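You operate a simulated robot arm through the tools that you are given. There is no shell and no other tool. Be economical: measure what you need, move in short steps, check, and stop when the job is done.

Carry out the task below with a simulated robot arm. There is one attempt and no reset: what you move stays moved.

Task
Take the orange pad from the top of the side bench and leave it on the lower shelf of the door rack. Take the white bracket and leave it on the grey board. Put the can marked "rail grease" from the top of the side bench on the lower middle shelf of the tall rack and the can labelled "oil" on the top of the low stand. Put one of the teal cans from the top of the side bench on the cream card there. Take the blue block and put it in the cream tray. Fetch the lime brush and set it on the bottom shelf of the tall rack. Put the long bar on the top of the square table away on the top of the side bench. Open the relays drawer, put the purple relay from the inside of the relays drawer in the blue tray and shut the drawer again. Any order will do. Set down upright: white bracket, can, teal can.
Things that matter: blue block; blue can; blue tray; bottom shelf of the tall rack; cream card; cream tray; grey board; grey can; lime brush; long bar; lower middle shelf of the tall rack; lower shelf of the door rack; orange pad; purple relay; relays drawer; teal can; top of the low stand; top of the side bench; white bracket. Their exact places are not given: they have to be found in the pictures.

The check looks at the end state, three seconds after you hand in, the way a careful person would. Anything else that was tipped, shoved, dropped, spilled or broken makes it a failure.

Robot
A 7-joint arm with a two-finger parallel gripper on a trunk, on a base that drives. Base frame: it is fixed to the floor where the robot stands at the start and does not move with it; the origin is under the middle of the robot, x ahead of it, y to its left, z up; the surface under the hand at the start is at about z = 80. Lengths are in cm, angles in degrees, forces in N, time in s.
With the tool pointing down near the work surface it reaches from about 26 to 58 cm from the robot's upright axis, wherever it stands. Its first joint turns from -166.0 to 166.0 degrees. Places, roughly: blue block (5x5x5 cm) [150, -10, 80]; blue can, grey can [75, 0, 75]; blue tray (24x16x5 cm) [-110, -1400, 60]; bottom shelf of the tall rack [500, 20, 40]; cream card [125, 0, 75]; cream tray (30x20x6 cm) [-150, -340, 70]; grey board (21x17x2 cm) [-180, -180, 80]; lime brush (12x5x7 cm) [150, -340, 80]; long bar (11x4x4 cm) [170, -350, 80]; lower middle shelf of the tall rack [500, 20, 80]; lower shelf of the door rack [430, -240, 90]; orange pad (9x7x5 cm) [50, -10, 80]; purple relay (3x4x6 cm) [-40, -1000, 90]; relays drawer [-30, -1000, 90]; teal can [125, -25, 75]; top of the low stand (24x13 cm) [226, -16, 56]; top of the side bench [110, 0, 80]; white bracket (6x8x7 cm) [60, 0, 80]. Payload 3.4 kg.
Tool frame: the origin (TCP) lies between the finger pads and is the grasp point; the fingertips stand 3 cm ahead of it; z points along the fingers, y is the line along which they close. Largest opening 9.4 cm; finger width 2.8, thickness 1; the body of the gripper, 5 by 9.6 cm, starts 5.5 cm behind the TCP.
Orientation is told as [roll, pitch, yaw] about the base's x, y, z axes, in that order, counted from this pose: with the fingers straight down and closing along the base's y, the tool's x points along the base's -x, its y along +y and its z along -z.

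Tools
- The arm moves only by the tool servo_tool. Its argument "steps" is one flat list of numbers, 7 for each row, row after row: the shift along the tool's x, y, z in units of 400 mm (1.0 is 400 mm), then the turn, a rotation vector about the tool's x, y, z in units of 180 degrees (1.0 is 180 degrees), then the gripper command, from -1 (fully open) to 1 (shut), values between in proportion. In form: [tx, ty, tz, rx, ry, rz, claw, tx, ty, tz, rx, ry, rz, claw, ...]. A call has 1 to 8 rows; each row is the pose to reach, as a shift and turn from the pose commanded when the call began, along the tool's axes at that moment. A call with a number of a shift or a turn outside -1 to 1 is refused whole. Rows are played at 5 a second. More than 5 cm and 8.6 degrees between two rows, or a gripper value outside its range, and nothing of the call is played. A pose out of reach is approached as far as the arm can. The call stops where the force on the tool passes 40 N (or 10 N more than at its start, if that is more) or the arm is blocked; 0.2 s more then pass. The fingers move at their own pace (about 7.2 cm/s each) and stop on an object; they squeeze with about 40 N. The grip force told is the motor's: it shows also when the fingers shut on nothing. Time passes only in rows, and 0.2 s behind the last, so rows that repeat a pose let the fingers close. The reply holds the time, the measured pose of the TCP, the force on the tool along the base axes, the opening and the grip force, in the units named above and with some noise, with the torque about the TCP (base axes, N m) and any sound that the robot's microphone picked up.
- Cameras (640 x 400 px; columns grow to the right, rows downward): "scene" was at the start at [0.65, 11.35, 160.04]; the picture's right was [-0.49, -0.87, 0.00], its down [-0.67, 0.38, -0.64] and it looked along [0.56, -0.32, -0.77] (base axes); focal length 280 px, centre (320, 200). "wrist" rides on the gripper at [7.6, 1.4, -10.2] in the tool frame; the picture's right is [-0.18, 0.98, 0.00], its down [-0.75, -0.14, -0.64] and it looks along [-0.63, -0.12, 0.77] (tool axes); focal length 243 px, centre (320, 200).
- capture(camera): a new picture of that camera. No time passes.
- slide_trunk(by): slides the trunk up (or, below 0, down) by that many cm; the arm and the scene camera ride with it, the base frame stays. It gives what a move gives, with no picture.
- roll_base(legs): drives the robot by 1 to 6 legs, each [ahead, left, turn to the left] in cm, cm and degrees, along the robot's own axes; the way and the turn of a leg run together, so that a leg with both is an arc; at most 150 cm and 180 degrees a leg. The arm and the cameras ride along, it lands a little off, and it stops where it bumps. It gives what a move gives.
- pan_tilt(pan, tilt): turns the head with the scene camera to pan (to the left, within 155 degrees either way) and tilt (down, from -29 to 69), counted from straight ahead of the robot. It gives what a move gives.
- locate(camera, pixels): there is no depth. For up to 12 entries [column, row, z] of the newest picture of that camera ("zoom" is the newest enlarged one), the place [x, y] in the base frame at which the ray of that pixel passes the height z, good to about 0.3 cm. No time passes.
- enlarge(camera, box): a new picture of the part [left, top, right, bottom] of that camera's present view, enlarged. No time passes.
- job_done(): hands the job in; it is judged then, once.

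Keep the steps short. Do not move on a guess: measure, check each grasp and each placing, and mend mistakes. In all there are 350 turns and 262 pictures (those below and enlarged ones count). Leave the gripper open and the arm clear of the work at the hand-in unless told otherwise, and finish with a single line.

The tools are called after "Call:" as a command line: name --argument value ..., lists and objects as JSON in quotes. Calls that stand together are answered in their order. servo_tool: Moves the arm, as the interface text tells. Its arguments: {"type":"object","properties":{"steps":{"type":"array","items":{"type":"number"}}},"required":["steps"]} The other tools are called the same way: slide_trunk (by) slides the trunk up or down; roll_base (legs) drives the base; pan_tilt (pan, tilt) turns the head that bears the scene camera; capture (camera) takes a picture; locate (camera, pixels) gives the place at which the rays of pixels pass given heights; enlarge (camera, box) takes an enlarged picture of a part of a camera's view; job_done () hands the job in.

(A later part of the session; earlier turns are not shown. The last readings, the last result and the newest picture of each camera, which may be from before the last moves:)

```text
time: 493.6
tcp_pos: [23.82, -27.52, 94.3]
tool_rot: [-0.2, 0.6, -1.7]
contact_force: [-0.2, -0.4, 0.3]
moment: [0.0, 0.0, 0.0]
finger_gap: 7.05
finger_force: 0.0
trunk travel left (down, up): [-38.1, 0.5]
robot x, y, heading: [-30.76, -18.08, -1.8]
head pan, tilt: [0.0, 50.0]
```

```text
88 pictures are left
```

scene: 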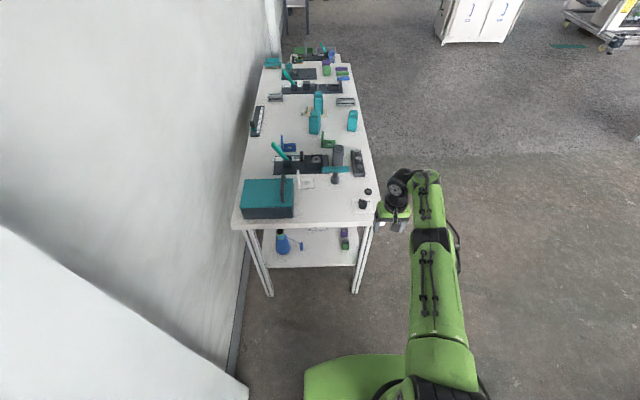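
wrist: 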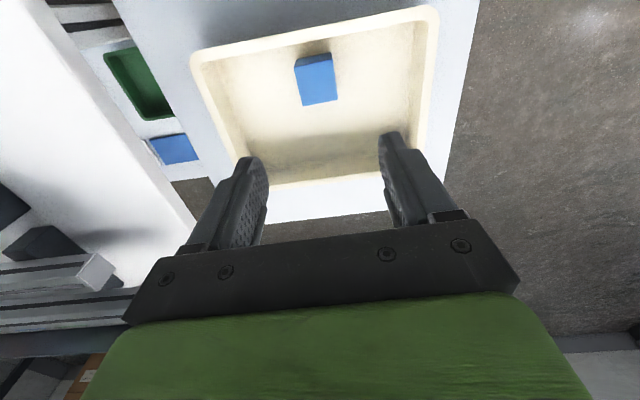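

The hand touched the wall lightly before the turn; it's clear now. Raise the hand 15 cm, straighten and drive to the bench end.

Call:
servo_tool --steps '[0.05, 0.05, -0.1, 0, 0, 0, -0.5, 0.1, 0.1, -0.2, 0, 0, 0, -0.5, 0.15, 0.15, -0.3, 0, 0, 0, -0.5, 0.2, 0.2, -0.375, 0, 0, 0, -0.5, 0.25, 0.25, -0.375, 0, 0, 0, -0.5]'

Call:
roll_base --legs '[[29, 11, 1.8]]'

Call:
capture --camera "wrist"

Call:
capture --camera "scene"

```text
time: 494.8
tcp_pos: [23.24, -19.65, 106.83]
tool_rot: [-0.1, 0.9, -1.5]
contact_force: [-0.6, 0.0, -0.7]
moment: [0.02, 0.01, -0.02]
finger_gap: 7.07
finger_force: 0.1
out of reach, approached as far as the arm can: row 1, 2, 3, 4, 5
trunk travel left (down, up): [-38.1, 0.5]
robot x, y, heading: [-30.55, -18.07, -2.2]
head pan, tilt: [0.0, 50.0]
```

```text
time: 496.9
tcp_pos: [52.31, -8.1, 106.76]
tool_rot: [-0.1, 0.8, -0.3]
contact_force: [0.0, 0.5, 0.7]
moment: [0.03, 0.0, 0.01]
finger_gap: 7.04
finger_force: 0.0
trunk travel left (down, up): [-38.1, 0.5]
robot x, y, heading: [-1.24, -7.71, -0.8]
head pan, tilt: [0.0, 50.0]
```

```text
87 pictures are left
```

wrist: 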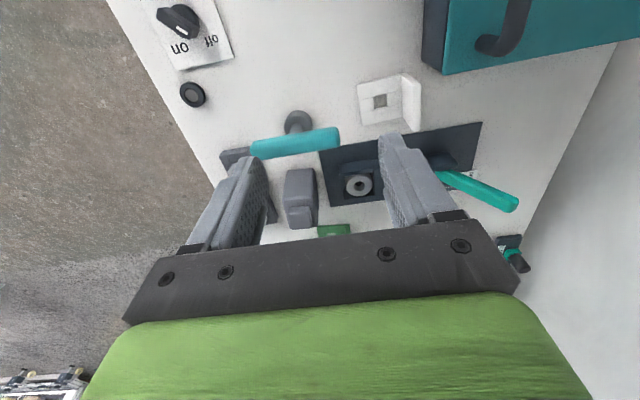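

```text
86 pictures are left
```

scene: 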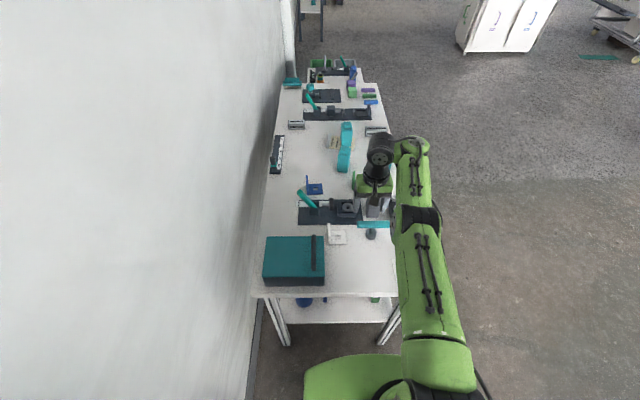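

Call:
enlarge --camera "wrist" --box '[330, 50, 450, 150]'

Call:
locate --camera "zoom" --pixels '[[100, 150, 81], [270, 110, 81], [150, 280, 81], [360, 95, 87], [410, 225, 87], [310, 120, 87], [370, 285, 81]]'

```text
4.00 times, centred on (390, 100) of wrist
```

zoom: 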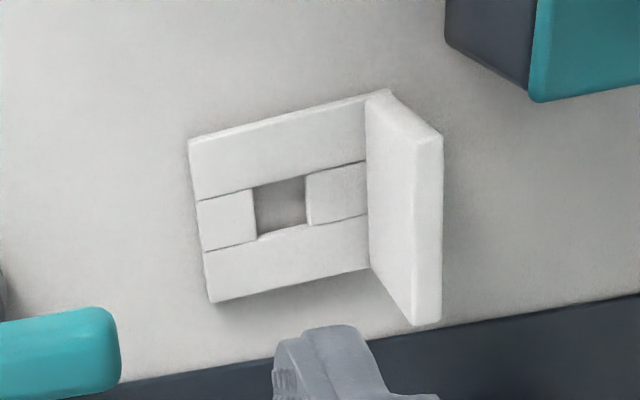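

```text
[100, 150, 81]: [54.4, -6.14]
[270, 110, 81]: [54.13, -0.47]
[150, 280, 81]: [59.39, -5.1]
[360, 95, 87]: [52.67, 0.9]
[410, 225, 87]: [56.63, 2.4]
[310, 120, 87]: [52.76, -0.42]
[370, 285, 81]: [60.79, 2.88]
```

Call:
locate --camera "zoom" --pixels '[[418, 142, 87], [442, 137, 87], [412, 322, 87], [440, 320, 87], [367, 97, 81], [372, 268, 81], [190, 142, 81], [212, 300, 80], [535, 95, 87], [120, 340, 90]]'

```text
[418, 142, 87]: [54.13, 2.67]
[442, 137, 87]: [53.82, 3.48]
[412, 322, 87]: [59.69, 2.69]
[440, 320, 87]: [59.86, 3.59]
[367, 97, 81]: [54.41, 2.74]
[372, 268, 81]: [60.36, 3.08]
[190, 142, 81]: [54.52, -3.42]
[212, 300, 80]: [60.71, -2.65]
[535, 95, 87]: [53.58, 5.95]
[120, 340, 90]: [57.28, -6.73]
```

Call:
locate --camera "wrist" --pixels '[[478, 45, 89], [500, 52, 89], [530, 10, 92], [510, 10, 92]]'

Call:
enlarge --camera "scene" --box '[255, 180, 415, 300]'

```text
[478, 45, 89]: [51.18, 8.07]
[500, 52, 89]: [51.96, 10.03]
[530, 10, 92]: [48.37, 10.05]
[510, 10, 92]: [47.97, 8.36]
```

```text
3.33 times, centred on (335, 240) of scene
```

zoom: 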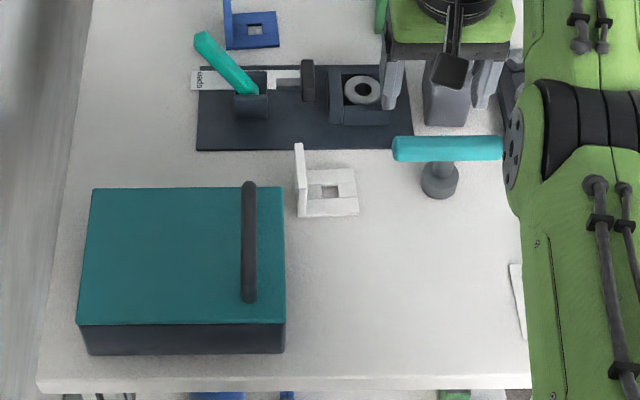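

Wall of the bracket: x 54.1–59.9, y 2.7–3.6, top z 87. I tilt 20°, shift left over it at height, then lower the trunk 10.

Call:
servo_tool --steps '[0, 0.09, 0, 0, -0.04, 0, 0.3, 0, 0.18, 0, 0, -0.08, 0, 0.3, 0, 0.281, 0, 0, -0.1155, 0, 0.3]'

Call:
slide_trunk --by -10

Call:
capture --camera "wrist"

Call:
enlarge --camera "wrist" --box '[240, 40, 400, 170]'

```text
time: 497.6
tcp_pos: [57.44, 4.95, 110.91]
tool_rot: [0.5, -19.4, -0.4]
contact_force: [0.4, -1.9, 0.1]
moment: [0.18, 0.01, 0.06]
finger_gap: 3.3
finger_force: 0.1
out of reach, approached as far as the arm can: row 1, 2, 3
trunk travel left (down, up): [-38.1, 0.5]
robot x, y, heading: [-2.08, -7.93, -0.7]
head pan, tilt: [0.0, 50.0]
```

```text
time: 499.0
tcp_pos: [57.77, 4.68, 100.79]
tool_rot: [-0.1, -19.6, -0.2]
contact_force: [0.1, -0.2, 0.4]
moment: [0.03, 0.04, 0.0]
finger_gap: 3.3
finger_force: 0.0
trunk travel left (down, up): [-28.1, 10.5]
robot x, y, heading: [-1.71, -7.77, -0.8]
head pan, tilt: [0.0, 50.0]
```

```text
83 pictures are left
```

wrist: 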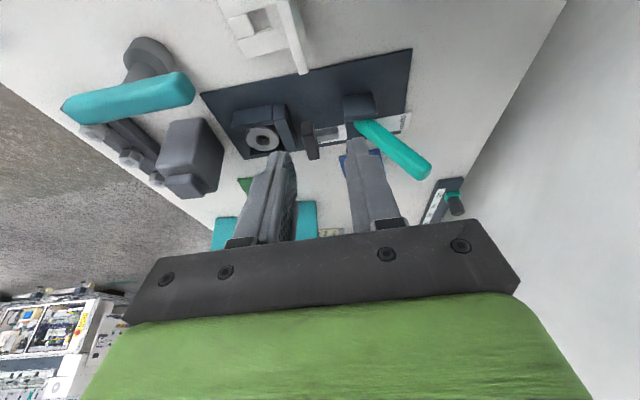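

```text
3.08 times, centred on (320, 105) of wrist
```

zoom: 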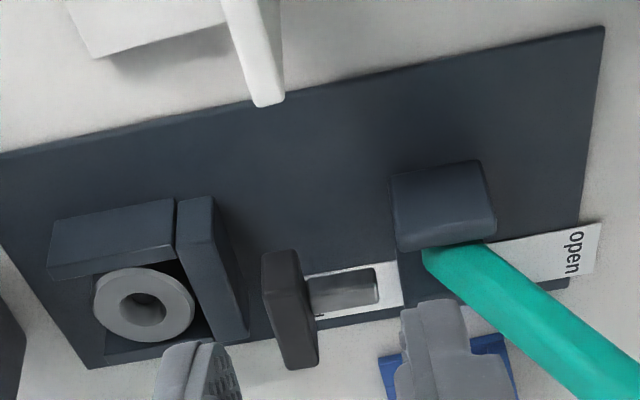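

Call:
servo_tool --steps '[0.03, -0.02, 0.072, 0, 0, 0, 0.3, 0.06, -0.038, 0.144, 0, 0, 0, 0.3, 0.09, -0.038, 0.215, 0, 0, 0, 0.3]'

Call:
capture --camera "wrist"

```text
time: 499.8
tcp_pos: [57.0, 4.11, 91.42]
tool_rot: [-0.7, -19.2, 1.2]
contact_force: [0.3, -5.7, 0.5]
moment: [0.36, 0.02, 0.1]
finger_gap: 3.3
finger_force: 0.1
out of reach, approached as far as the arm can: row 1, 2
trunk travel left (down, up): [-28.1, 10.5]
robot x, y, heading: [-1.56, -7.95, -0.6]
head pan, tilt: [0.0, 50.0]
```

```text
81 pictures are left
```

wrist: 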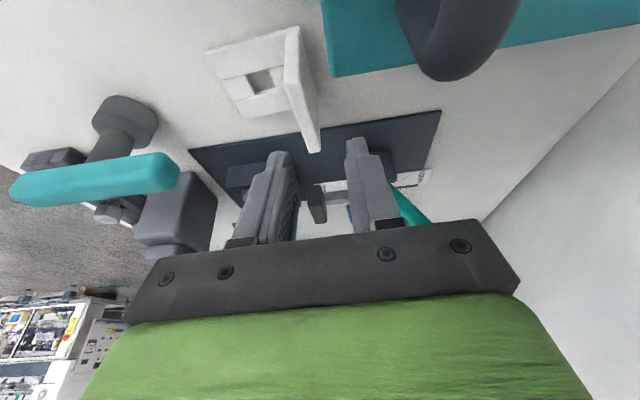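

Sideways force −5.7 N shows; I hold still and re-read.

Call:
servo_tool --steps '[0, 0, 0, 0, 0, 0, 0.3, 0, 0, 0, 0, 0, 0, 0.3]'

Call:
capture --camera "scene"

```text
time: 500.4
tcp_pos: [56.97, 3.21, 91.65]
tool_rot: [0.0, -19.5, -0.2]
contact_force: [-0.2, -0.5, -0.1]
moment: [0.0, 0.0, 0.0]
finger_gap: 3.29
finger_force: 0.0
trunk travel left (down, up): [-28.1, 10.5]
robot x, y, heading: [-1.32, -7.91, -0.7]
head pan, tilt: [0.0, 50.0]
```

```text
80 pictures are left
```

scene: 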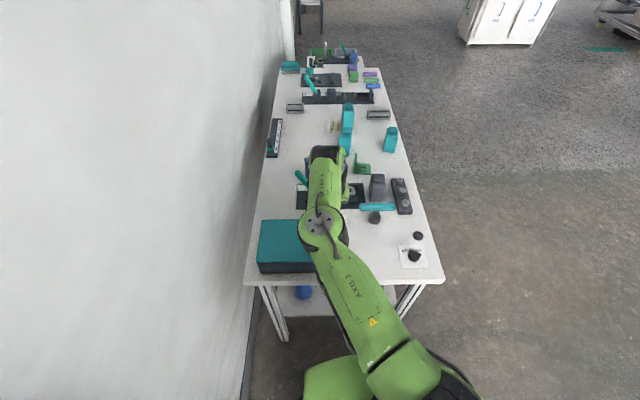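

It was only motion dynamics; settled at (57,3.2). Descend to grip height and close.

Call:
servo_tool --steps '[0.018, 0, 0.05, 0, 0, 0, 0.3, 0.036, 0, 0.1, 0, 0, 0, 0.3, 0.052, 0, 0.146, 0, 0, 0, 0.3, 0.052, 0, 0.146, 0, 0, 0, 0.3]'

Call:
capture --camera "wrist"

```text
time: 501.4
tcp_pos: [57.09, 3.0, 85.23]
tool_rot: [-0.3, -19.4, -0.2]
contact_force: [0.4, 1.3, -0.3]
moment: [0.0, 0.01, 0.02]
finger_gap: 3.3
finger_force: 0.0
trunk travel left (down, up): [-28.1, 10.5]
robot x, y, heading: [-1.76, -8.03, -0.8]
head pan, tilt: [0.0, 50.0]
```

```text
79 pictures are left
```

wrist: 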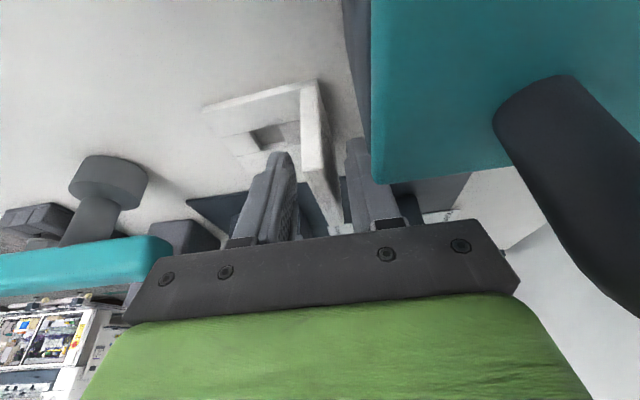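

Call:
servo_tool --steps '[0, 0, 0, 0, 0, 0, 0.6, 0, 0, 0, 0, 0, 0, 1, 0, 0, 0, 0, 0, 0, 1, 0, 0, 0, 0, 0, 0, 1]'

Call:
servo_tool --steps '[-0.017, 0, -0.047, 0, 0, 0, 1, -0.05, 0, -0.14, 0, 0, 0, 1, -0.083, 0, -0.236, 0, 0, 0, 1, -0.117, 0, -0.33, 0, 0, 0, 1]'

Call:
capture --camera "wrist"

```text
time: 502.4
tcp_pos: [57.1, 3.03, 85.33]
tool_rot: [-0.1, -19.4, -0.2]
contact_force: [0.8, 1.3, 1.1]
moment: [0.02, 0.04, 0.0]
finger_gap: 1.4
finger_force: 39.8
trunk travel left (down, up): [-28.1, 10.5]
robot x, y, heading: [-1.38, -7.65, -0.6]
head pan, tilt: [0.0, 50.0]
```

```text
time: 503.4
tcp_pos: [56.71, 3.35, 99.15]
tool_rot: [0.1, -19.5, 0.0]
contact_force: [-0.2, 0.1, -0.9]
moment: [0.04, -0.03, 0.0]
finger_gap: 1.41
finger_force: 39.8
trunk travel left (down, up): [-28.1, 10.5]
robot x, y, heading: [-1.53, -7.9, -0.7]
head pan, tilt: [0.0, 50.0]
```

```text
78 pictures are left
```

wrist: 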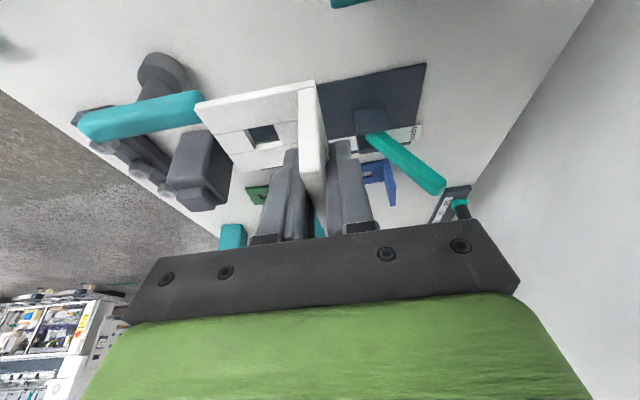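

Bracket held. Back 32, right 65, turn 180° clockwise away from the wall, then strafe to y≈−180.

Call:
roll_base --legs '[[-32, 0, 0], [0, -70, 0], [0, 0, -179.3], [0, 95, 0], [40, 0, 0]]'

Call:
pan_tilt --pan 15 --tilt 45

Call:
capture --camera "scene"

```text
time: 522.9
tcp_pos: [-134.44, -183.03, 98.99]
tool_rot: [0.0, -19.4, -179.4]
contact_force: [0.3, 0.3, -1.8]
moment: [0.02, -0.01, 0.0]
finger_gap: 1.39
finger_force: 40.1
trunk travel left (down, up): [-28.1, 10.5]
robot x, y, heading: [-76.13, -171.14, -179.3]
head pan, tilt: [0.0, 50.0]
```

```text
time: 523.7
tcp_pos: [-134.45, -182.97, 99.13]
tool_rot: [0.0, -19.3, -179.3]
contact_force: [-0.1, 0.1, -2.2]
moment: [-0.06, 0.01, 0.0]
finger_gap: 1.4
finger_force: 40.4
trunk travel left (down, up): [-28.1, 10.5]
robot x, y, heading: [-76.16, -170.88, -179.5]
head pan, tilt: [15.0, 45.0]
```

```text
77 pictures are left
```

scene: 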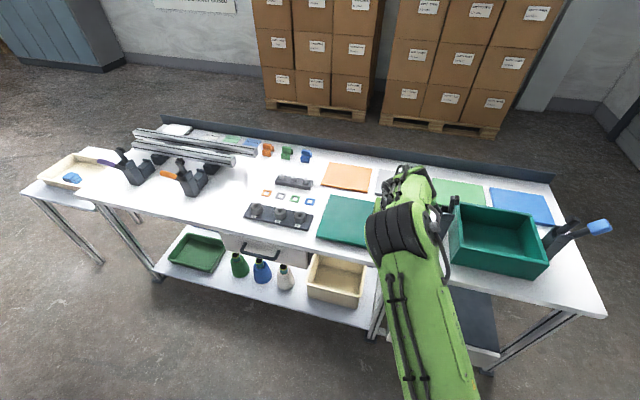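

Call:
capture --camera "wrist"

Call:
locate --camera "scene" --pixels '[[322, 184, 82], [368, 191, 82], [372, 170, 82], [328, 164, 82], [436, 205, 82], [434, 178, 82], [318, 239, 80], [600, 318, 80], [155, 272, 80]]'

```text
76 pictures are left
```

wrist: 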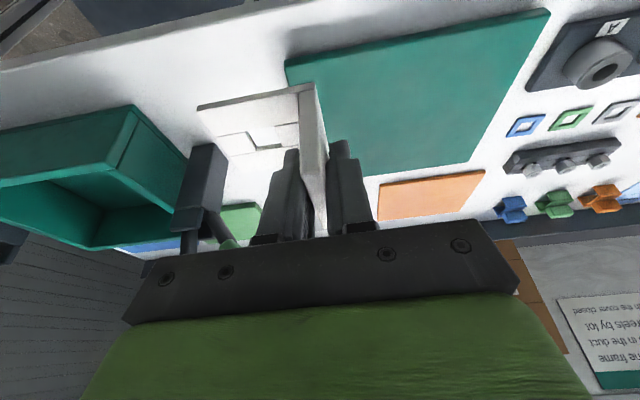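

```text
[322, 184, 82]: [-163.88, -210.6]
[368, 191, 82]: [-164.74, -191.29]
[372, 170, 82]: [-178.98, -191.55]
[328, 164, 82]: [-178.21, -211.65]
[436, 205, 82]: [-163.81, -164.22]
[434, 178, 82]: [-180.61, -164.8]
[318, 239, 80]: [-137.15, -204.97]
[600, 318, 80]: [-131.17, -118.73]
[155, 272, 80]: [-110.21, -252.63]
```

Call:
enlarge --camera "wrist" --box '[100, 90, 320, 260]'

Call:
locate --camera "wrist" --pixels '[[195, 148, 92], [228, 155, 92], [192, 210, 88], [225, 240, 86], [195, 148, 85], [228, 155, 85], [262, 205, 82], [378, 183, 82], [380, 218, 82]]'

```text
2.35 times, centred on (210, 175) of wrist
```

zoom: 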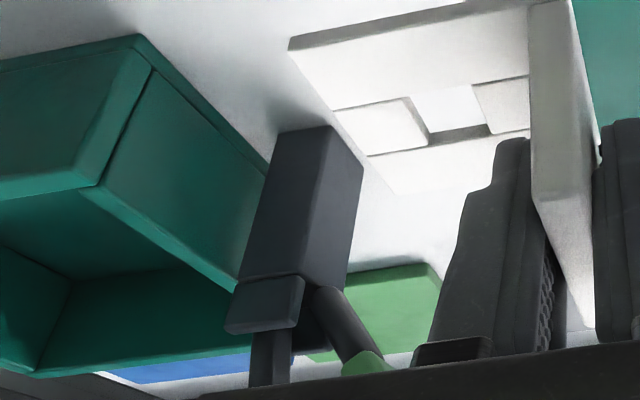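

```text
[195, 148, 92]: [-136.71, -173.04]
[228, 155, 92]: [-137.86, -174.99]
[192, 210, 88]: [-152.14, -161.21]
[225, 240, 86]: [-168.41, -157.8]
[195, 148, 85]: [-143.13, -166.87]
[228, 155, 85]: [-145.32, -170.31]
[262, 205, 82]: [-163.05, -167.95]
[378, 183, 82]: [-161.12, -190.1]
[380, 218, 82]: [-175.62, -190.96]
```

Grey board spans about x −164…−181, y −188…−167. A tool stand stands near y>−168, so I aim for TCP y≈−181. Drive ahead 27 (base front just short of the bench edge).

Call:
roll_base --legs '[[27, -2, 0]]'

Call:
capture --camera "wrist"

Call:
capture --camera "scene"

```text
time: 525.6
tcp_pos: [-161.81, -181.52, 99.1]
tool_rot: [-0.1, -19.5, -178.9]
contact_force: [0.0, -0.1, -1.5]
moment: [-0.01, -0.02, 0.0]
finger_gap: 1.38
finger_force: 40.1
trunk travel left (down, up): [-28.1, 10.5]
robot x, y, heading: [-103.22, -169.25, -179.1]
head pan, tilt: [15.0, 45.0]
```

```text
74 pictures are left
```

wrist: 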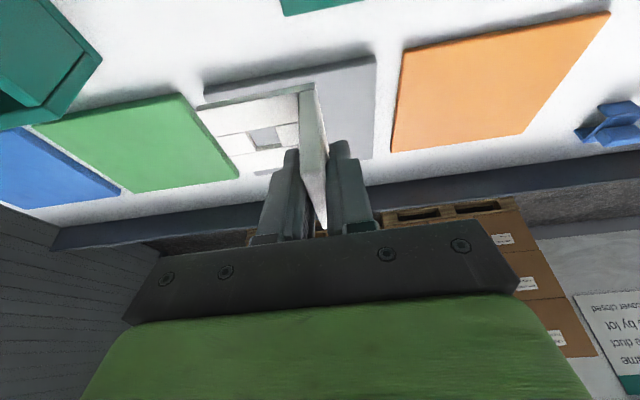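

```text
73 pictures are left
```

scene: 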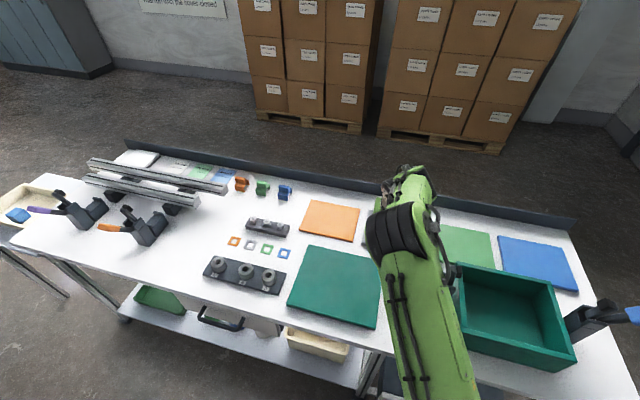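

Call:
locate --camera "wrist" --pixels '[[375, 58, 82], [205, 97, 82], [372, 155, 82], [405, 48, 82], [390, 150, 82], [180, 95, 82], [240, 178, 82]]'

```text
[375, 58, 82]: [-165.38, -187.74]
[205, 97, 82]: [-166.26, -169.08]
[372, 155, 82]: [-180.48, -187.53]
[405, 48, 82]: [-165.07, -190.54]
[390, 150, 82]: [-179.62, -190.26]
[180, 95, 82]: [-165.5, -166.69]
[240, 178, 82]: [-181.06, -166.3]
```

Board: x −165.5…−181, y −187.7…−168. Extend the hand forward 9 cm and see whether it reaches.

Call:
servo_tool --steps '[-0.1, 0, 0.036, 0, 0, 0, 1, -0.2, 0, 0.071, 0, 0, 0, 1]'

Call:
servo_tool --steps '[0.04, 0, 0.118, 0, 0, 0, 1, 0.06, 0, 0.18, 0, 0, 0, 1]'

Call:
capture --camera "wrist"

```text
time: 526.2
tcp_pos: [-168.96, -181.72, 98.78]
tool_rot: [-0.2, -19.0, -179.0]
contact_force: [0.3, -0.4, -2.9]
moment: [-0.02, 0.03, 0.0]
finger_gap: 1.38
finger_force: 39.8
out of reach, approached as far as the arm can: row 2
trunk travel left (down, up): [-28.1, 10.5]
robot x, y, heading: [-103.33, -168.94, -179.3]
head pan, tilt: [15.0, 45.0]
```

```text
time: 526.8
tcp_pos: [-169.07, -181.59, 91.7]
tool_rot: [-0.1, -19.5, -179.0]
contact_force: [0.2, 0.3, -1.4]
moment: [-0.01, 0.03, 0.03]
finger_gap: 1.39
finger_force: 39.7
trunk travel left (down, up): [-28.1, 10.5]
robot x, y, heading: [-103.13, -169.22, -179.1]
head pan, tilt: [15.0, 45.0]
```

```text
72 pictures are left
```

wrist: 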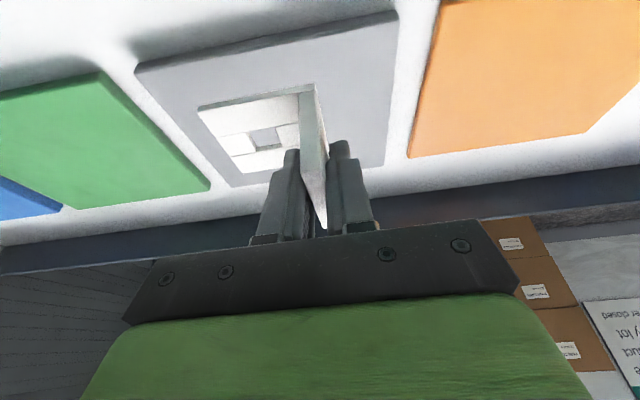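

Bracket is over the board. Lower in steps.

Call:
servo_tool --steps '[0.017, 0, 0.047, 0, 0, 0, 1, 0.029, 0, 0.083, 0, 0, 0, 1]'

Call:
servo_tool --steps '[0.0033, 0, 0.0094, 0, 0, 0, 1, 0.0067, 0, 0.019, 0, 0, 0, 1]'

```text
time: 527.4
tcp_pos: [-168.71, -181.54, 88.82]
tool_rot: [0.0, -19.5, -178.9]
contact_force: [-0.6, 0.2, -0.8]
moment: [0.0, -0.01, 0.0]
finger_gap: 1.38
finger_force: 40.0
out of reach, approached as far as the arm can: row 1, 2
trunk travel left (down, up): [-28.1, 10.5]
robot x, y, heading: [-103.44, -169.34, -179.4]
head pan, tilt: [15.0, 45.0]
```

```text
time: 528.0
tcp_pos: [-168.67, -181.52, 88.01]
tool_rot: [-0.1, -19.5, -179.0]
contact_force: [0.2, -0.5, -1.7]
moment: [-0.02, 0.0, -0.03]
finger_gap: 1.38
finger_force: 39.8
trunk travel left (down, up): [-28.1, 10.5]
robot x, y, heading: [-103.62, -168.94, -179.5]
head pan, tilt: [15.0, 45.0]
```

Call:
slide_trunk --by -0.5

Call:
slide_trunk --by -0.3

```text
time: 528.5
tcp_pos: [-168.68, -181.63, 87.59]
tool_rot: [0.0, -19.5, -179.0]
contact_force: [-0.5, 0.7, -1.3]
moment: [-0.01, -0.02, 0.0]
finger_gap: 1.36
finger_force: 40.3
trunk travel left (down, up): [-27.6, 11.0]
robot x, y, heading: [-103.64, -168.97, -179.0]
head pan, tilt: [15.0, 45.0]
```

```text
time: 529.1
tcp_pos: [-168.57, -181.49, 87.22]
tool_rot: [-0.2, -19.5, -178.9]
contact_force: [-0.2, -0.3, -1.9]
moment: [0.0, -0.01, 0.0]
finger_gap: 1.38
finger_force: 40.0
trunk travel left (down, up): [-27.3, 11.3]
robot x, y, heading: [-103.39, -168.92, -179.3]
head pan, tilt: [15.0, 45.0]
```

Call:
slide_trunk --by -0.3

Call:
slide_trunk --by -0.3

Call:
capture --camera "wrist"

```text
time: 529.6
tcp_pos: [-168.69, -181.52, 86.9]
tool_rot: [-0.1, -19.5, -178.9]
contact_force: [0.3, -0.6, -1.6]
moment: [0.01, -0.02, -0.01]
finger_gap: 1.38
finger_force: 40.4
trunk travel left (down, up): [-27.0, 11.6]
robot x, y, heading: [-103.46, -169.23, -179.4]
head pan, tilt: [15.0, 45.0]
```

```text
time: 530.1
tcp_pos: [-168.76, -181.48, 86.54]
tool_rot: [-0.1, -19.5, -179.0]
contact_force: [0.6, 0.5, -2.5]
moment: [0.02, 0.01, 0.01]
finger_gap: 1.36
finger_force: 40.1
trunk travel left (down, up): [-26.7, 11.9]
robot x, y, heading: [-103.46, -169.26, -179.2]
head pan, tilt: [15.0, 45.0]
```

```text
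71 pictures are left
```

wrist: 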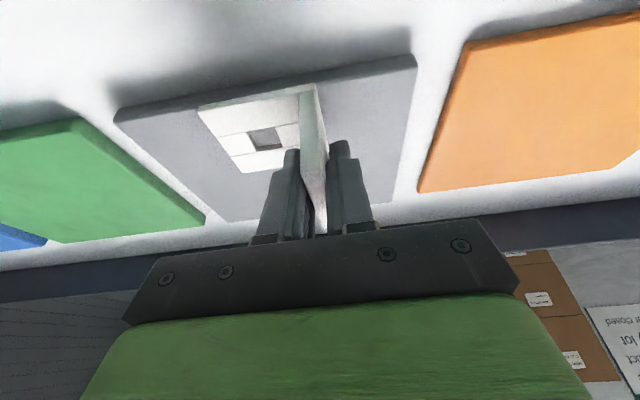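

Call:
slide_trunk --by -0.3

Call:
slide_trunk --by -0.3

Call:
slide_trunk --by -0.3

```text
time: 530.6
tcp_pos: [-168.54, -181.59, 86.27]
tool_rot: [-0.1, -19.5, -178.9]
contact_force: [0.0, 0.5, -1.9]
moment: [-0.01, -0.01, 0.01]
finger_gap: 1.35
finger_force: 39.5
trunk travel left (down, up): [-26.4, 12.2]
robot x, y, heading: [-103.53, -169.27, -179.2]
head pan, tilt: [15.0, 45.0]
```

```text
time: 531.1
tcp_pos: [-168.63, -181.73, 85.95]
tool_rot: [-0.1, -19.5, -178.9]
contact_force: [1.0, 0.5, -2.0]
moment: [0.04, 0.02, -0.03]
finger_gap: 1.37
finger_force: 40.2
trunk travel left (down, up): [-26.1, 12.5]
robot x, y, heading: [-103.43, -169.02, -179.2]
head pan, tilt: [15.0, 45.0]
```

```text
time: 531.7
tcp_pos: [-168.63, -181.61, 85.61]
tool_rot: [-0.1, -19.5, -178.9]
contact_force: [-0.5, 0.9, -1.2]
moment: [-0.03, -0.01, -0.02]
finger_gap: 1.4
finger_force: 40.1
trunk travel left (down, up): [-25.8, 12.8]
robot x, y, heading: [-103.16, -169.13, -179.5]
head pan, tilt: [15.0, 45.0]
```

Call:
capture --camera "wrist"

Call:
enlarge --camera "wrist" --box '[100, 30, 440, 240]'

```text
70 pictures are left
```

wrist: 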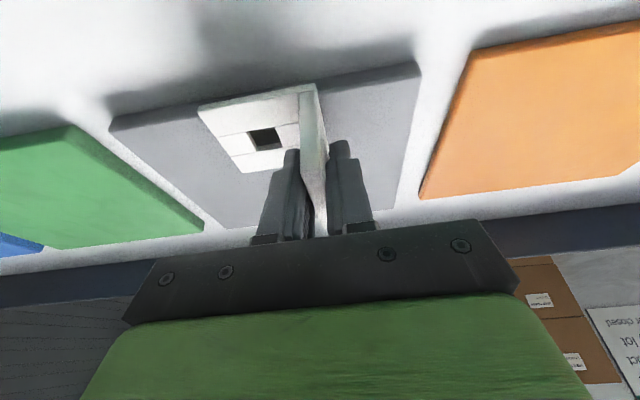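

```text
1.88 times, centred on (270, 135) of wrist
```

zoom: 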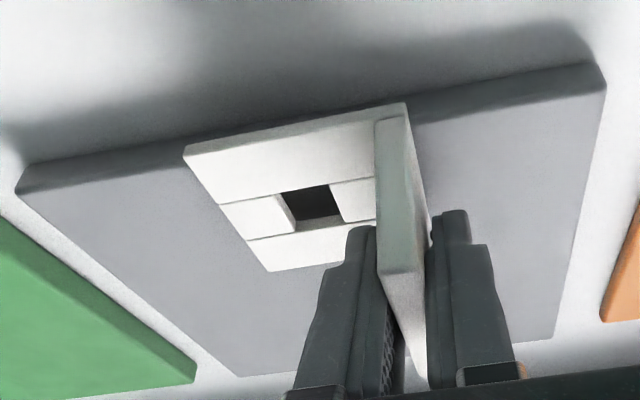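

The bench is lower than assumed, so the board lies ~3 cm further away; the bracket would overhang. Raise 2 cm and drive ahead 4.5 cm.

Call:
slide_trunk --by 2.5

Call:
roll_base --legs '[[4.5, 0, 0]]'

Call:
enlarge --camera "wrist" --box '[100, 30, 440, 240]'

```text
time: 532.4
tcp_pos: [-168.71, -181.54, 88.14]
tool_rot: [-0.1, -19.5, -178.9]
contact_force: [-0.4, 0.9, -1.0]
moment: [-0.01, -0.03, 0.03]
finger_gap: 1.41
finger_force: 40.1
trunk travel left (down, up): [-28.3, 10.3]
robot x, y, heading: [-103.38, -168.93, -179.3]
head pan, tilt: [15.0, 45.0]
```

```text
time: 533.3
tcp_pos: [-171.07, -183.61, 87.66]
tool_rot: [-0.2, -19.1, -177.7]
contact_force: [-0.9, 0.2, -2.7]
moment: [0.01, -0.03, 0.04]
finger_gap: 1.38
finger_force: 39.7
trunk travel left (down, up): [-28.3, 10.3]
robot x, y, heading: [-105.78, -169.96, -178.2]
head pan, tilt: [15.0, 45.0]
```

```text
1.88 times, centred on (270, 135) of wrist
```

zoom: 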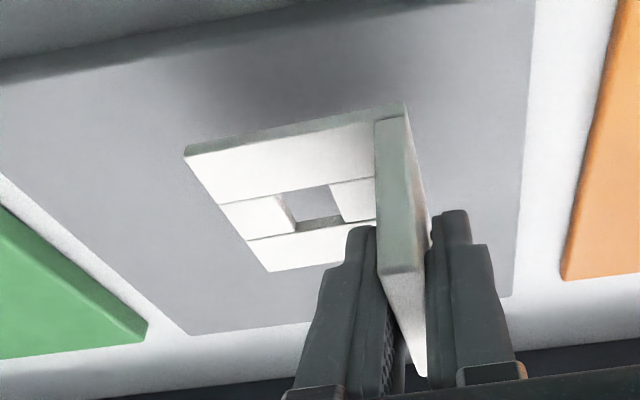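

Call:
slide_trunk --by -2.2

Call:
slide_trunk --by -0.4

Call:
slide_trunk --by -0.4

Call:
capture --camera "scene"

```text
time: 533.9
tcp_pos: [-170.76, -183.56, 85.82]
tool_rot: [-0.1, -19.3, -177.9]
contact_force: [-0.2, -0.8, -1.1]
moment: [-0.05, 0.0, 0.0]
finger_gap: 1.37
finger_force: 40.5
trunk travel left (down, up): [-26.1, 12.5]
robot x, y, heading: [-105.59, -169.97, -178.4]
head pan, tilt: [15.0, 45.0]
```

```text
time: 534.5
tcp_pos: [-170.75, -183.62, 85.43]
tool_rot: [-0.2, -19.3, -177.8]
contact_force: [-0.8, 0.8, -2.8]
moment: [0.0, -0.03, 0.0]
finger_gap: 1.36
finger_force: 39.7
trunk travel left (down, up): [-25.7, 12.9]
robot x, y, heading: [-105.94, -169.48, -178.2]
head pan, tilt: [15.0, 45.0]
```

```text
time: 535.0
tcp_pos: [-170.63, -183.71, 85.09]
tool_rot: [-0.2, -19.3, -177.7]
contact_force: [0.3, -0.1, -1.3]
moment: [-0.03, 0.01, 0.0]
finger_gap: 1.38
finger_force: 40.2
trunk travel left (down, up): [-25.3, 13.3]
robot x, y, heading: [-105.83, -169.71, -178.4]
head pan, tilt: [15.0, 45.0]
```

```text
67 pictures are left
```

scene: 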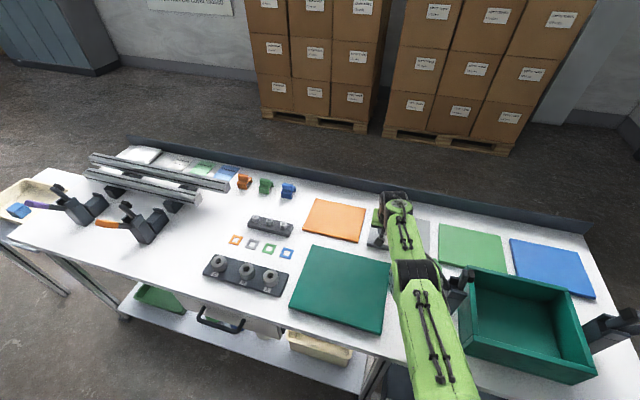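

Call:
slide_trunk --by -0.5

Call:
slide_trunk --by -0.4

Call:
slide_trunk --by -0.4

Call:
slide_trunk --by -0.3

```text
time: 535.5
tcp_pos: [-170.73, -183.65, 84.94]
tool_rot: [-0.1, -19.7, -177.8]
contact_force: [1.1, 0.1, 15.4]
moment: [0.02, -0.37, 0.0]
finger_gap: 1.4
finger_force: 40.3
trunk travel left (down, up): [-24.8, 13.8]
robot x, y, heading: [-105.59, -169.7, -178.4]
head pan, tilt: [15.0, 45.0]
```

```text
time: 536.1
tcp_pos: [-170.71, -183.66, 84.69]
tool_rot: [0.0, -20.0, -177.8]
contact_force: [-4.3, -3.1, 29.0]
moment: [-0.03, 0.18, -0.04]
finger_gap: 1.41
finger_force: 39.8
trunk travel left (down, up): [-24.4, 14.2]
robot x, y, heading: [-105.82, -170.17, -178.3]
head pan, tilt: [15.0, 45.0]
```

```text
time: 536.6
tcp_pos: [-170.65, -183.51, 84.24]
tool_rot: [-0.2, -19.9, -177.9]
contact_force: [-2.1, -3.2, 26.6]
moment: [0.01, 0.24, -0.16]
finger_gap: 1.43
finger_force: 39.7
trunk travel left (down, up): [-24.0, 14.6]
robot x, y, heading: [-105.73, -170.05, -178.4]
head pan, tilt: [15.0, 45.0]
```

```text
time: 537.1
tcp_pos: [-170.48, -183.56, 83.73]
tool_rot: [-0.1, -19.5, -177.7]
contact_force: [1.4, -1.7, 22.1]
moment: [-0.13, 0.02, 0.08]
finger_gap: 1.4
finger_force: 40.0
trunk travel left (down, up): [-23.7, 14.9]
robot x, y, heading: [-105.46, -169.64, -178.3]
head pan, tilt: [15.0, 45.0]
```

Contact was at 84.9 (board top ≈79.7); the bracket slid up in the fingers a little. Relieve 3 mm, then open slowly.

Call:
slide_trunk --by 0.3

Call:
servo_tool --steps '[0, 0, 0, 0, 0, 0, 0.85, 0, 0, 0, 0, 0, 0, 0.6, 0, 0, 0, 0, 0, 0, 0.4, 0, 0, 0, 0, 0, 0, 0.4]'

Call:
capture --camera "wrist"

```text
time: 537.6
tcp_pos: [-170.49, -183.52, 83.78]
tool_rot: [-0.1, -19.2, -177.7]
contact_force: [0.9, -1.8, 10.4]
moment: [-0.12, 0.39, 0.08]
finger_gap: 1.39
finger_force: 40.5
trunk travel left (down, up): [-24.0, 14.6]
robot x, y, heading: [-105.72, -169.71, -178.3]
head pan, tilt: [15.0, 45.0]
```

```text
time: 538.6
tcp_pos: [-170.78, -183.54, 83.84]
tool_rot: [-0.3, -19.3, -177.8]
contact_force: [-1.1, -0.4, -0.6]
moment: [-0.03, 0.01, -0.01]
finger_gap: 2.83
finger_force: 0.0
trunk travel left (down, up): [-24.0, 14.6]
robot x, y, heading: [-105.84, -169.85, -178.5]
head pan, tilt: [15.0, 45.0]
```

```text
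66 pictures are left
```

wrist: 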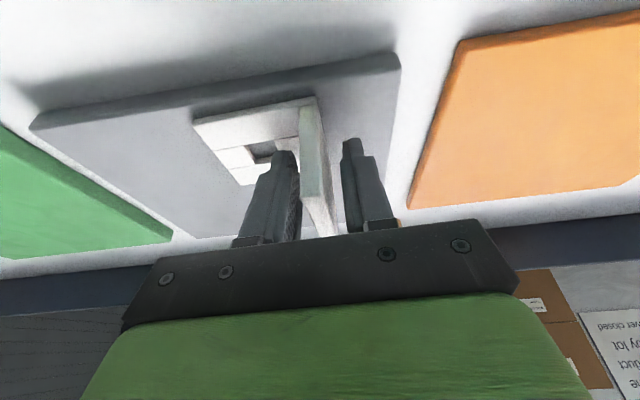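

Released; bracket stands on the board. Raise the trunk straight up and check.

Call:
slide_trunk --by 12

Call:
capture --camera "wrist"

Call:
enlarge --camera "wrist" --box '[150, 20, 420, 190]'

```text
time: 540.1
tcp_pos: [-170.65, -183.52, 95.88]
tool_rot: [-0.3, -19.3, -177.8]
contact_force: [0.0, -1.5, -0.5]
moment: [-0.01, 0.0, 0.0]
finger_gap: 2.79
finger_force: 0.0
trunk travel left (down, up): [-36.0, 2.6]
robot x, y, heading: [-105.97, -169.75, -178.4]
head pan, tilt: [15.0, 45.0]
```

```text
65 pictures are left
```

wrist: 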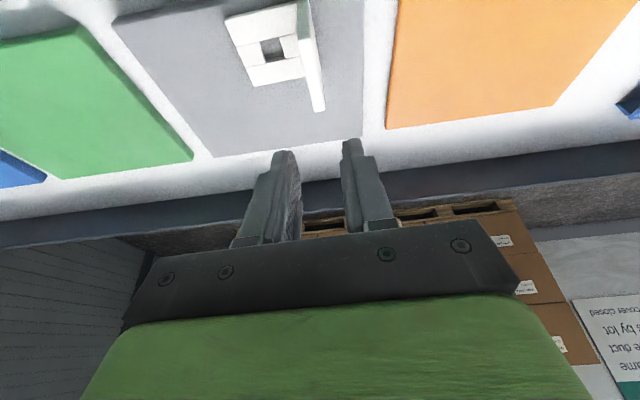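

```text
2.35 times, centred on (285, 105) of wrist
```

zoom: 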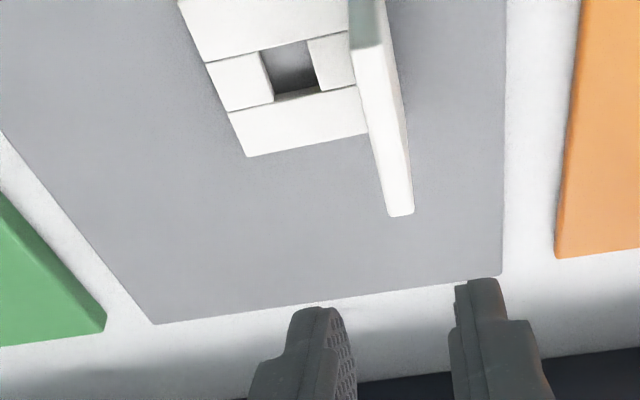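

Bracket stands well on the grey board. Next the relays drawer far away at (-30,-1000). Back off, turn to heading −90 and look ahead.

Call:
roll_base --legs '[[-60, 0, 0], [0, 0, 88.3]]'

Call:
pan_tilt --pan 10 --tilt 15

Call:
capture --camera "scene"

```text
time: 547.4
tcp_pos: [-31.8, -232.96, 95.84]
tool_rot: [-0.2, -19.3, -87.7]
contact_force: [0.6, -0.2, -0.1]
moment: [0.01, -0.01, 0.04]
finger_gap: 2.81
finger_force: 0.1
trunk travel left (down, up): [-36.0, 2.6]
robot x, y, heading: [-46.16, -168.14, -88.1]
head pan, tilt: [15.0, 45.0]
```

```text
time: 548.3
tcp_pos: [-31.81, -233.04, 95.87]
tool_rot: [-0.2, -19.3, -87.7]
contact_force: [0.7, -0.6, 0.5]
moment: [-0.01, -0.01, 0.03]
finger_gap: 2.82
finger_force: 0.1
trunk travel left (down, up): [-36.0, 2.6]
robot x, y, heading: [-45.52, -168.26, -87.9]
head pan, tilt: [10.0, 15.0]
```

```text
63 pictures are left
```

scene: 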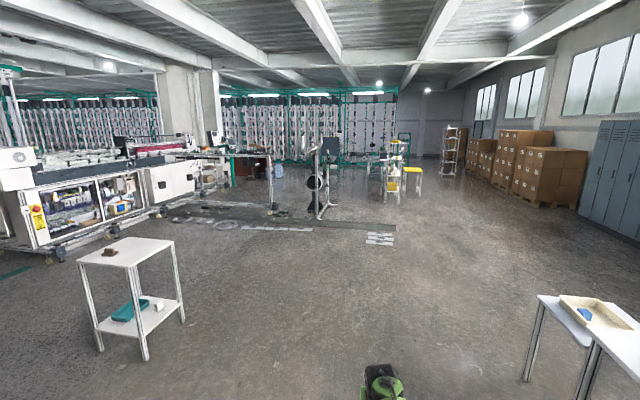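

Call:
locate --camera "scene" --pixels '[[395, 228, 0], [368, 244, 0], [395, 246, 0], [390, 203, 0], [418, 194, 0], [322, 218, 0], [320, 201, 0], [450, 178, 0], [500, 215, 0]]'

Call:
enlarge --camera "scene" --box '[260, 110, 480, 260]'

```text
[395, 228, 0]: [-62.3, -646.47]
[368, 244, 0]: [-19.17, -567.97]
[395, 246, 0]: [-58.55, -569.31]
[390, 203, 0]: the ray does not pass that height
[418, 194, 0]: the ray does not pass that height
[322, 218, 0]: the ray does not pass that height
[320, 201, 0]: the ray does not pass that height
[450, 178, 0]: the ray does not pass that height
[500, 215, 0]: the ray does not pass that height
```

```text
2.67 times, centred on (370, 185) of scene
```

zoom: 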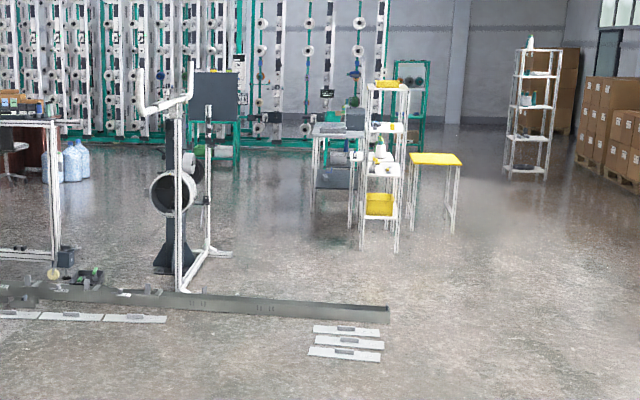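

Floor rail/panels lie at x −20…−62, y −570…−646. I retract the hand, go straight to y≈−420, then right 75, then on to y≈−790.

Call:
servo_tool --steps '[0.1, 0, -0.036, 0, 0, 0, 0, 0.2, 0, -0.072, 0, 0, 0, 0, 0.3, 0, -0.108, 0, 0, 0, 0, 0.4, 0, -0.144, 0, 0, 0, 0]'

Call:
roll_base --legs '[[0, 0, -2], [150, 0, 0], [110, 0, 0], [0, -80, 0], [150, 0, 0], [150, 0, 0]]'

Call:
pan_tilt --pan 15 --tilt 20

Call:
capture --camera "scene"

```text
time: 549.3
tcp_pos: [-31.84, -233.0, 95.87]
tool_rot: [-0.2, -19.3, -87.7]
contact_force: [0.7, 0.0, 0.3]
moment: [-0.01, 0.03, 0.03]
finger_gap: 4.69
finger_force: 0.1
out of reach, approached as far as the arm can: row 1, 2, 3, 4
trunk travel left (down, up): [-36.0, 2.6]
robot x, y, heading: [-45.67, -168.08, -88.1]
head pan, tilt: [10.0, 15.0]
```

```text
time: 580.5
tcp_pos: [-86.44, -798.86, 95.8]
tool_rot: [-0.2, -19.4, -85.4]
contact_force: [0.3, 0.1, -0.3]
moment: [0.01, 0.03, -0.02]
finger_gap: 4.68
finger_force: 0.1
trunk travel left (down, up): [-36.0, 2.6]
robot x, y, heading: [-103.13, -735.01, -85.8]
head pan, tilt: [10.0, 15.0]
```

```text
time: 581.2
tcp_pos: [-86.63, -798.94, 95.79]
tool_rot: [-0.1, -19.2, -85.4]
contact_force: [-0.7, 0.2, -0.1]
moment: [0.01, -0.02, 0.05]
finger_gap: 4.7
finger_force: 0.0
trunk travel left (down, up): [-36.0, 2.6]
robot x, y, heading: [-102.87, -734.44, -85.7]
head pan, tilt: [15.0, 20.0]
```

```text
61 pictures are left
```

scene: 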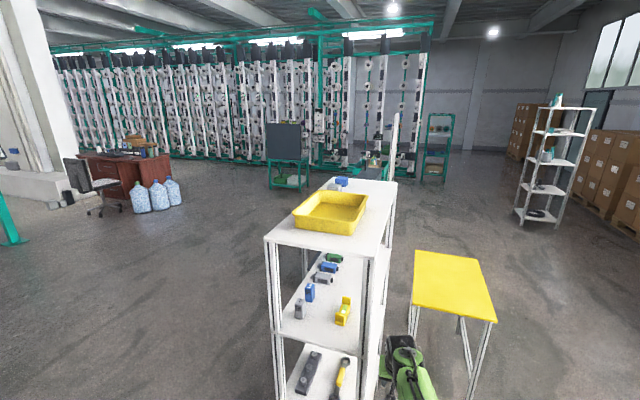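

The hand is very close to a white rack and a yellow table; back off 60 cm first, then look again.

Call:
roll_base --legs '[[-60, 0, 0]]'

Call:
pan_tilt --pan 12 --tilt 25

Call:
capture --camera "scene"

Call:
enlarge --camera "scene" --box '[230, 100, 470, 290]'

```text
time: 584.6
tcp_pos: [-90.68, -738.05, 95.83]
tool_rot: [-0.3, -19.3, -85.0]
contact_force: [-0.1, 0.6, -0.1]
moment: [-0.04, 0.01, -0.04]
finger_gap: 4.68
finger_force: 0.0
trunk travel left (down, up): [-36.0, 2.6]
robot x, y, heading: [-107.55, -674.06, -85.3]
head pan, tilt: [15.0, 20.0]
```

```text
time: 585.3
tcp_pos: [-90.68, -738.03, 95.85]
tool_rot: [-0.2, -19.2, -85.0]
contact_force: [1.1, -0.1, 0.7]
moment: [0.02, 0.01, 0.01]
finger_gap: 4.7
finger_force: 0.1
trunk travel left (down, up): [-36.0, 2.6]
robot x, y, heading: [-107.79, -674.02, -85.4]
head pan, tilt: [12.0, 25.0]
```

```text
60 pictures are left
```

scene: 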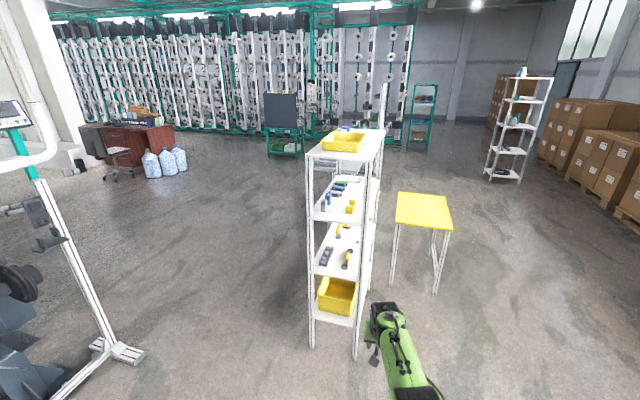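

```text
2.11 times, centred on (350, 195) of scene
```

zoom: 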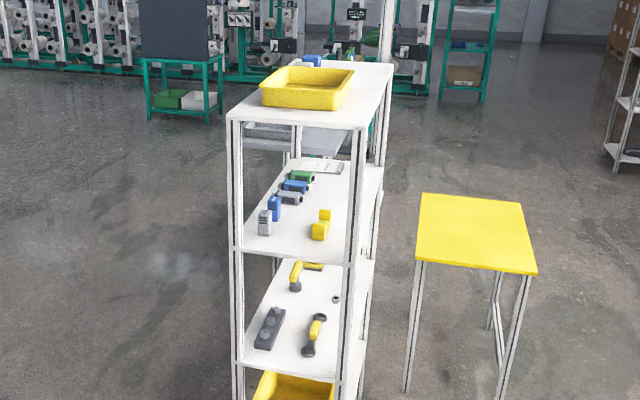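

Call:
locate --camera "scene" --pixels '[[312, 346, 0], [356, 358, 0], [305, 157, 130], [385, 132, 130], [397, 222, 75], [392, 285, 0], [435, 293, 0]]'

Call:
roll_base --legs '[[0, 110, -4.6], [110, 0, 0]]'

Call:
pan_tilt --pan -10 --tilt 20

Call:
capture --camera "scene"

```text
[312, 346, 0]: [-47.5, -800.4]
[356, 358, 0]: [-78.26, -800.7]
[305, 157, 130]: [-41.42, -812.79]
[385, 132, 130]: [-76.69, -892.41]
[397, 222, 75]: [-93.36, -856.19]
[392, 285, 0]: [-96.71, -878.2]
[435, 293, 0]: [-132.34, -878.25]
```

```text
time: 596.0
tcp_pos: [11.71, -843.09, 95.81]
tool_rot: [-0.2, -19.3, -89.3]
contact_force: [0.6, 0.4, -0.2]
moment: [0.04, 0.03, 0.02]
finger_gap: 4.7
finger_force: 0.0
trunk travel left (down, up): [-36.0, 2.6]
robot x, y, heading: [-0.54, -777.84, -89.9]
head pan, tilt: [12.0, 25.0]
```

```text
time: 596.8
tcp_pos: [11.72, -843.01, 95.73]
tool_rot: [-0.2, -19.3, -89.3]
contact_force: [0.7, -0.6, -0.8]
moment: [-0.01, 0.0, 0.0]
finger_gap: 4.73
finger_force: 0.1
trunk travel left (down, up): [-36.0, 2.6]
robot x, y, heading: [-0.2, -777.99, -90.0]
head pan, tilt: [-10.0, 20.0]
```

```text
58 pictures are left
```

scene: 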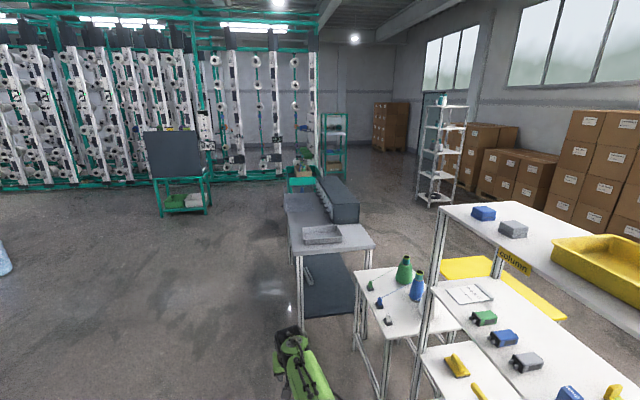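

Call:
enlarge --camera "scene" --box '[270, 150, 390, 260]'

Call:
locate --camera "scene" --pixels '[[291, 250, 80], [373, 243, 80], [285, 193, 80], [332, 222, 80], [290, 315, 0]]'

Call:
roll_base --legs '[[0, 75, 0], [150, 0, 0], [75, 0, 0], [0, 0, -90]]'

Call:
pan_tilt --pan 10 --tilt 35

Call:
capture --camera "scene"

```text
3.64 times, centred on (330, 205) of scene
```

zoom: 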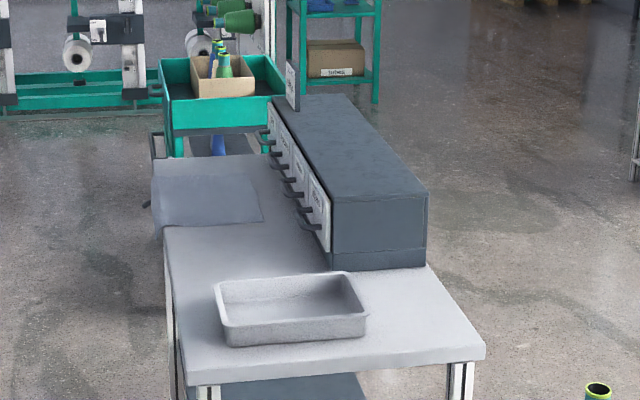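

```text
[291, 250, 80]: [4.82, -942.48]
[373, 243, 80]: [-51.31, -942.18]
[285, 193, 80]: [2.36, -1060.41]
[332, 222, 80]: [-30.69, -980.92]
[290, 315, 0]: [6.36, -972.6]
```

```text
time: 599.5
tcp_pos: [58.27, -844.69, 97.44]
tool_rot: [-0.2, -20.9, -81.6]
contact_force: [1.3, 0.6, 0.5]
moment: [-0.02, 0.06, -0.01]
finger_gap: 4.7
finger_force: 0.1
trunk travel left (down, up): [-36.0, 2.6]
robot x, y, heading: [36.7, -781.6, -81.9]
head pan, tilt: [-10.0, 20.0]
stopped in leg 1: the robot was blocked; the commanded pose is now the measured one
```

```text
time: 600.3
tcp_pos: [58.8, -845.59, 96.63]
tool_rot: [-0.5, -20.2, -81.7]
contact_force: [-0.1, -0.7, 0.7]
moment: [-0.01, -0.02, -0.01]
finger_gap: 4.7
finger_force: 0.0
trunk travel left (down, up): [-36.0, 2.6]
robot x, y, heading: [37.45, -781.89, -82.0]
head pan, tilt: [10.0, 35.0]
```

```text
56 pictures are left
```

scene: 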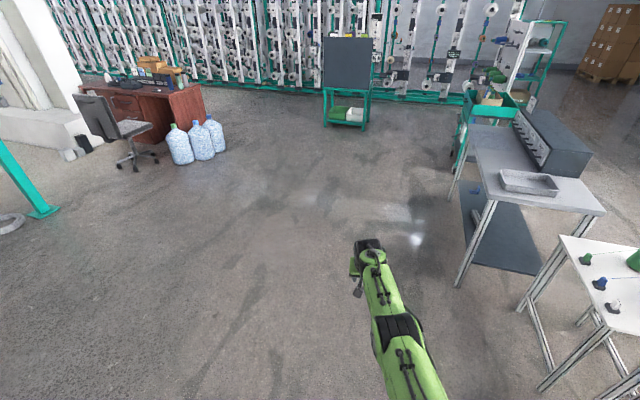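

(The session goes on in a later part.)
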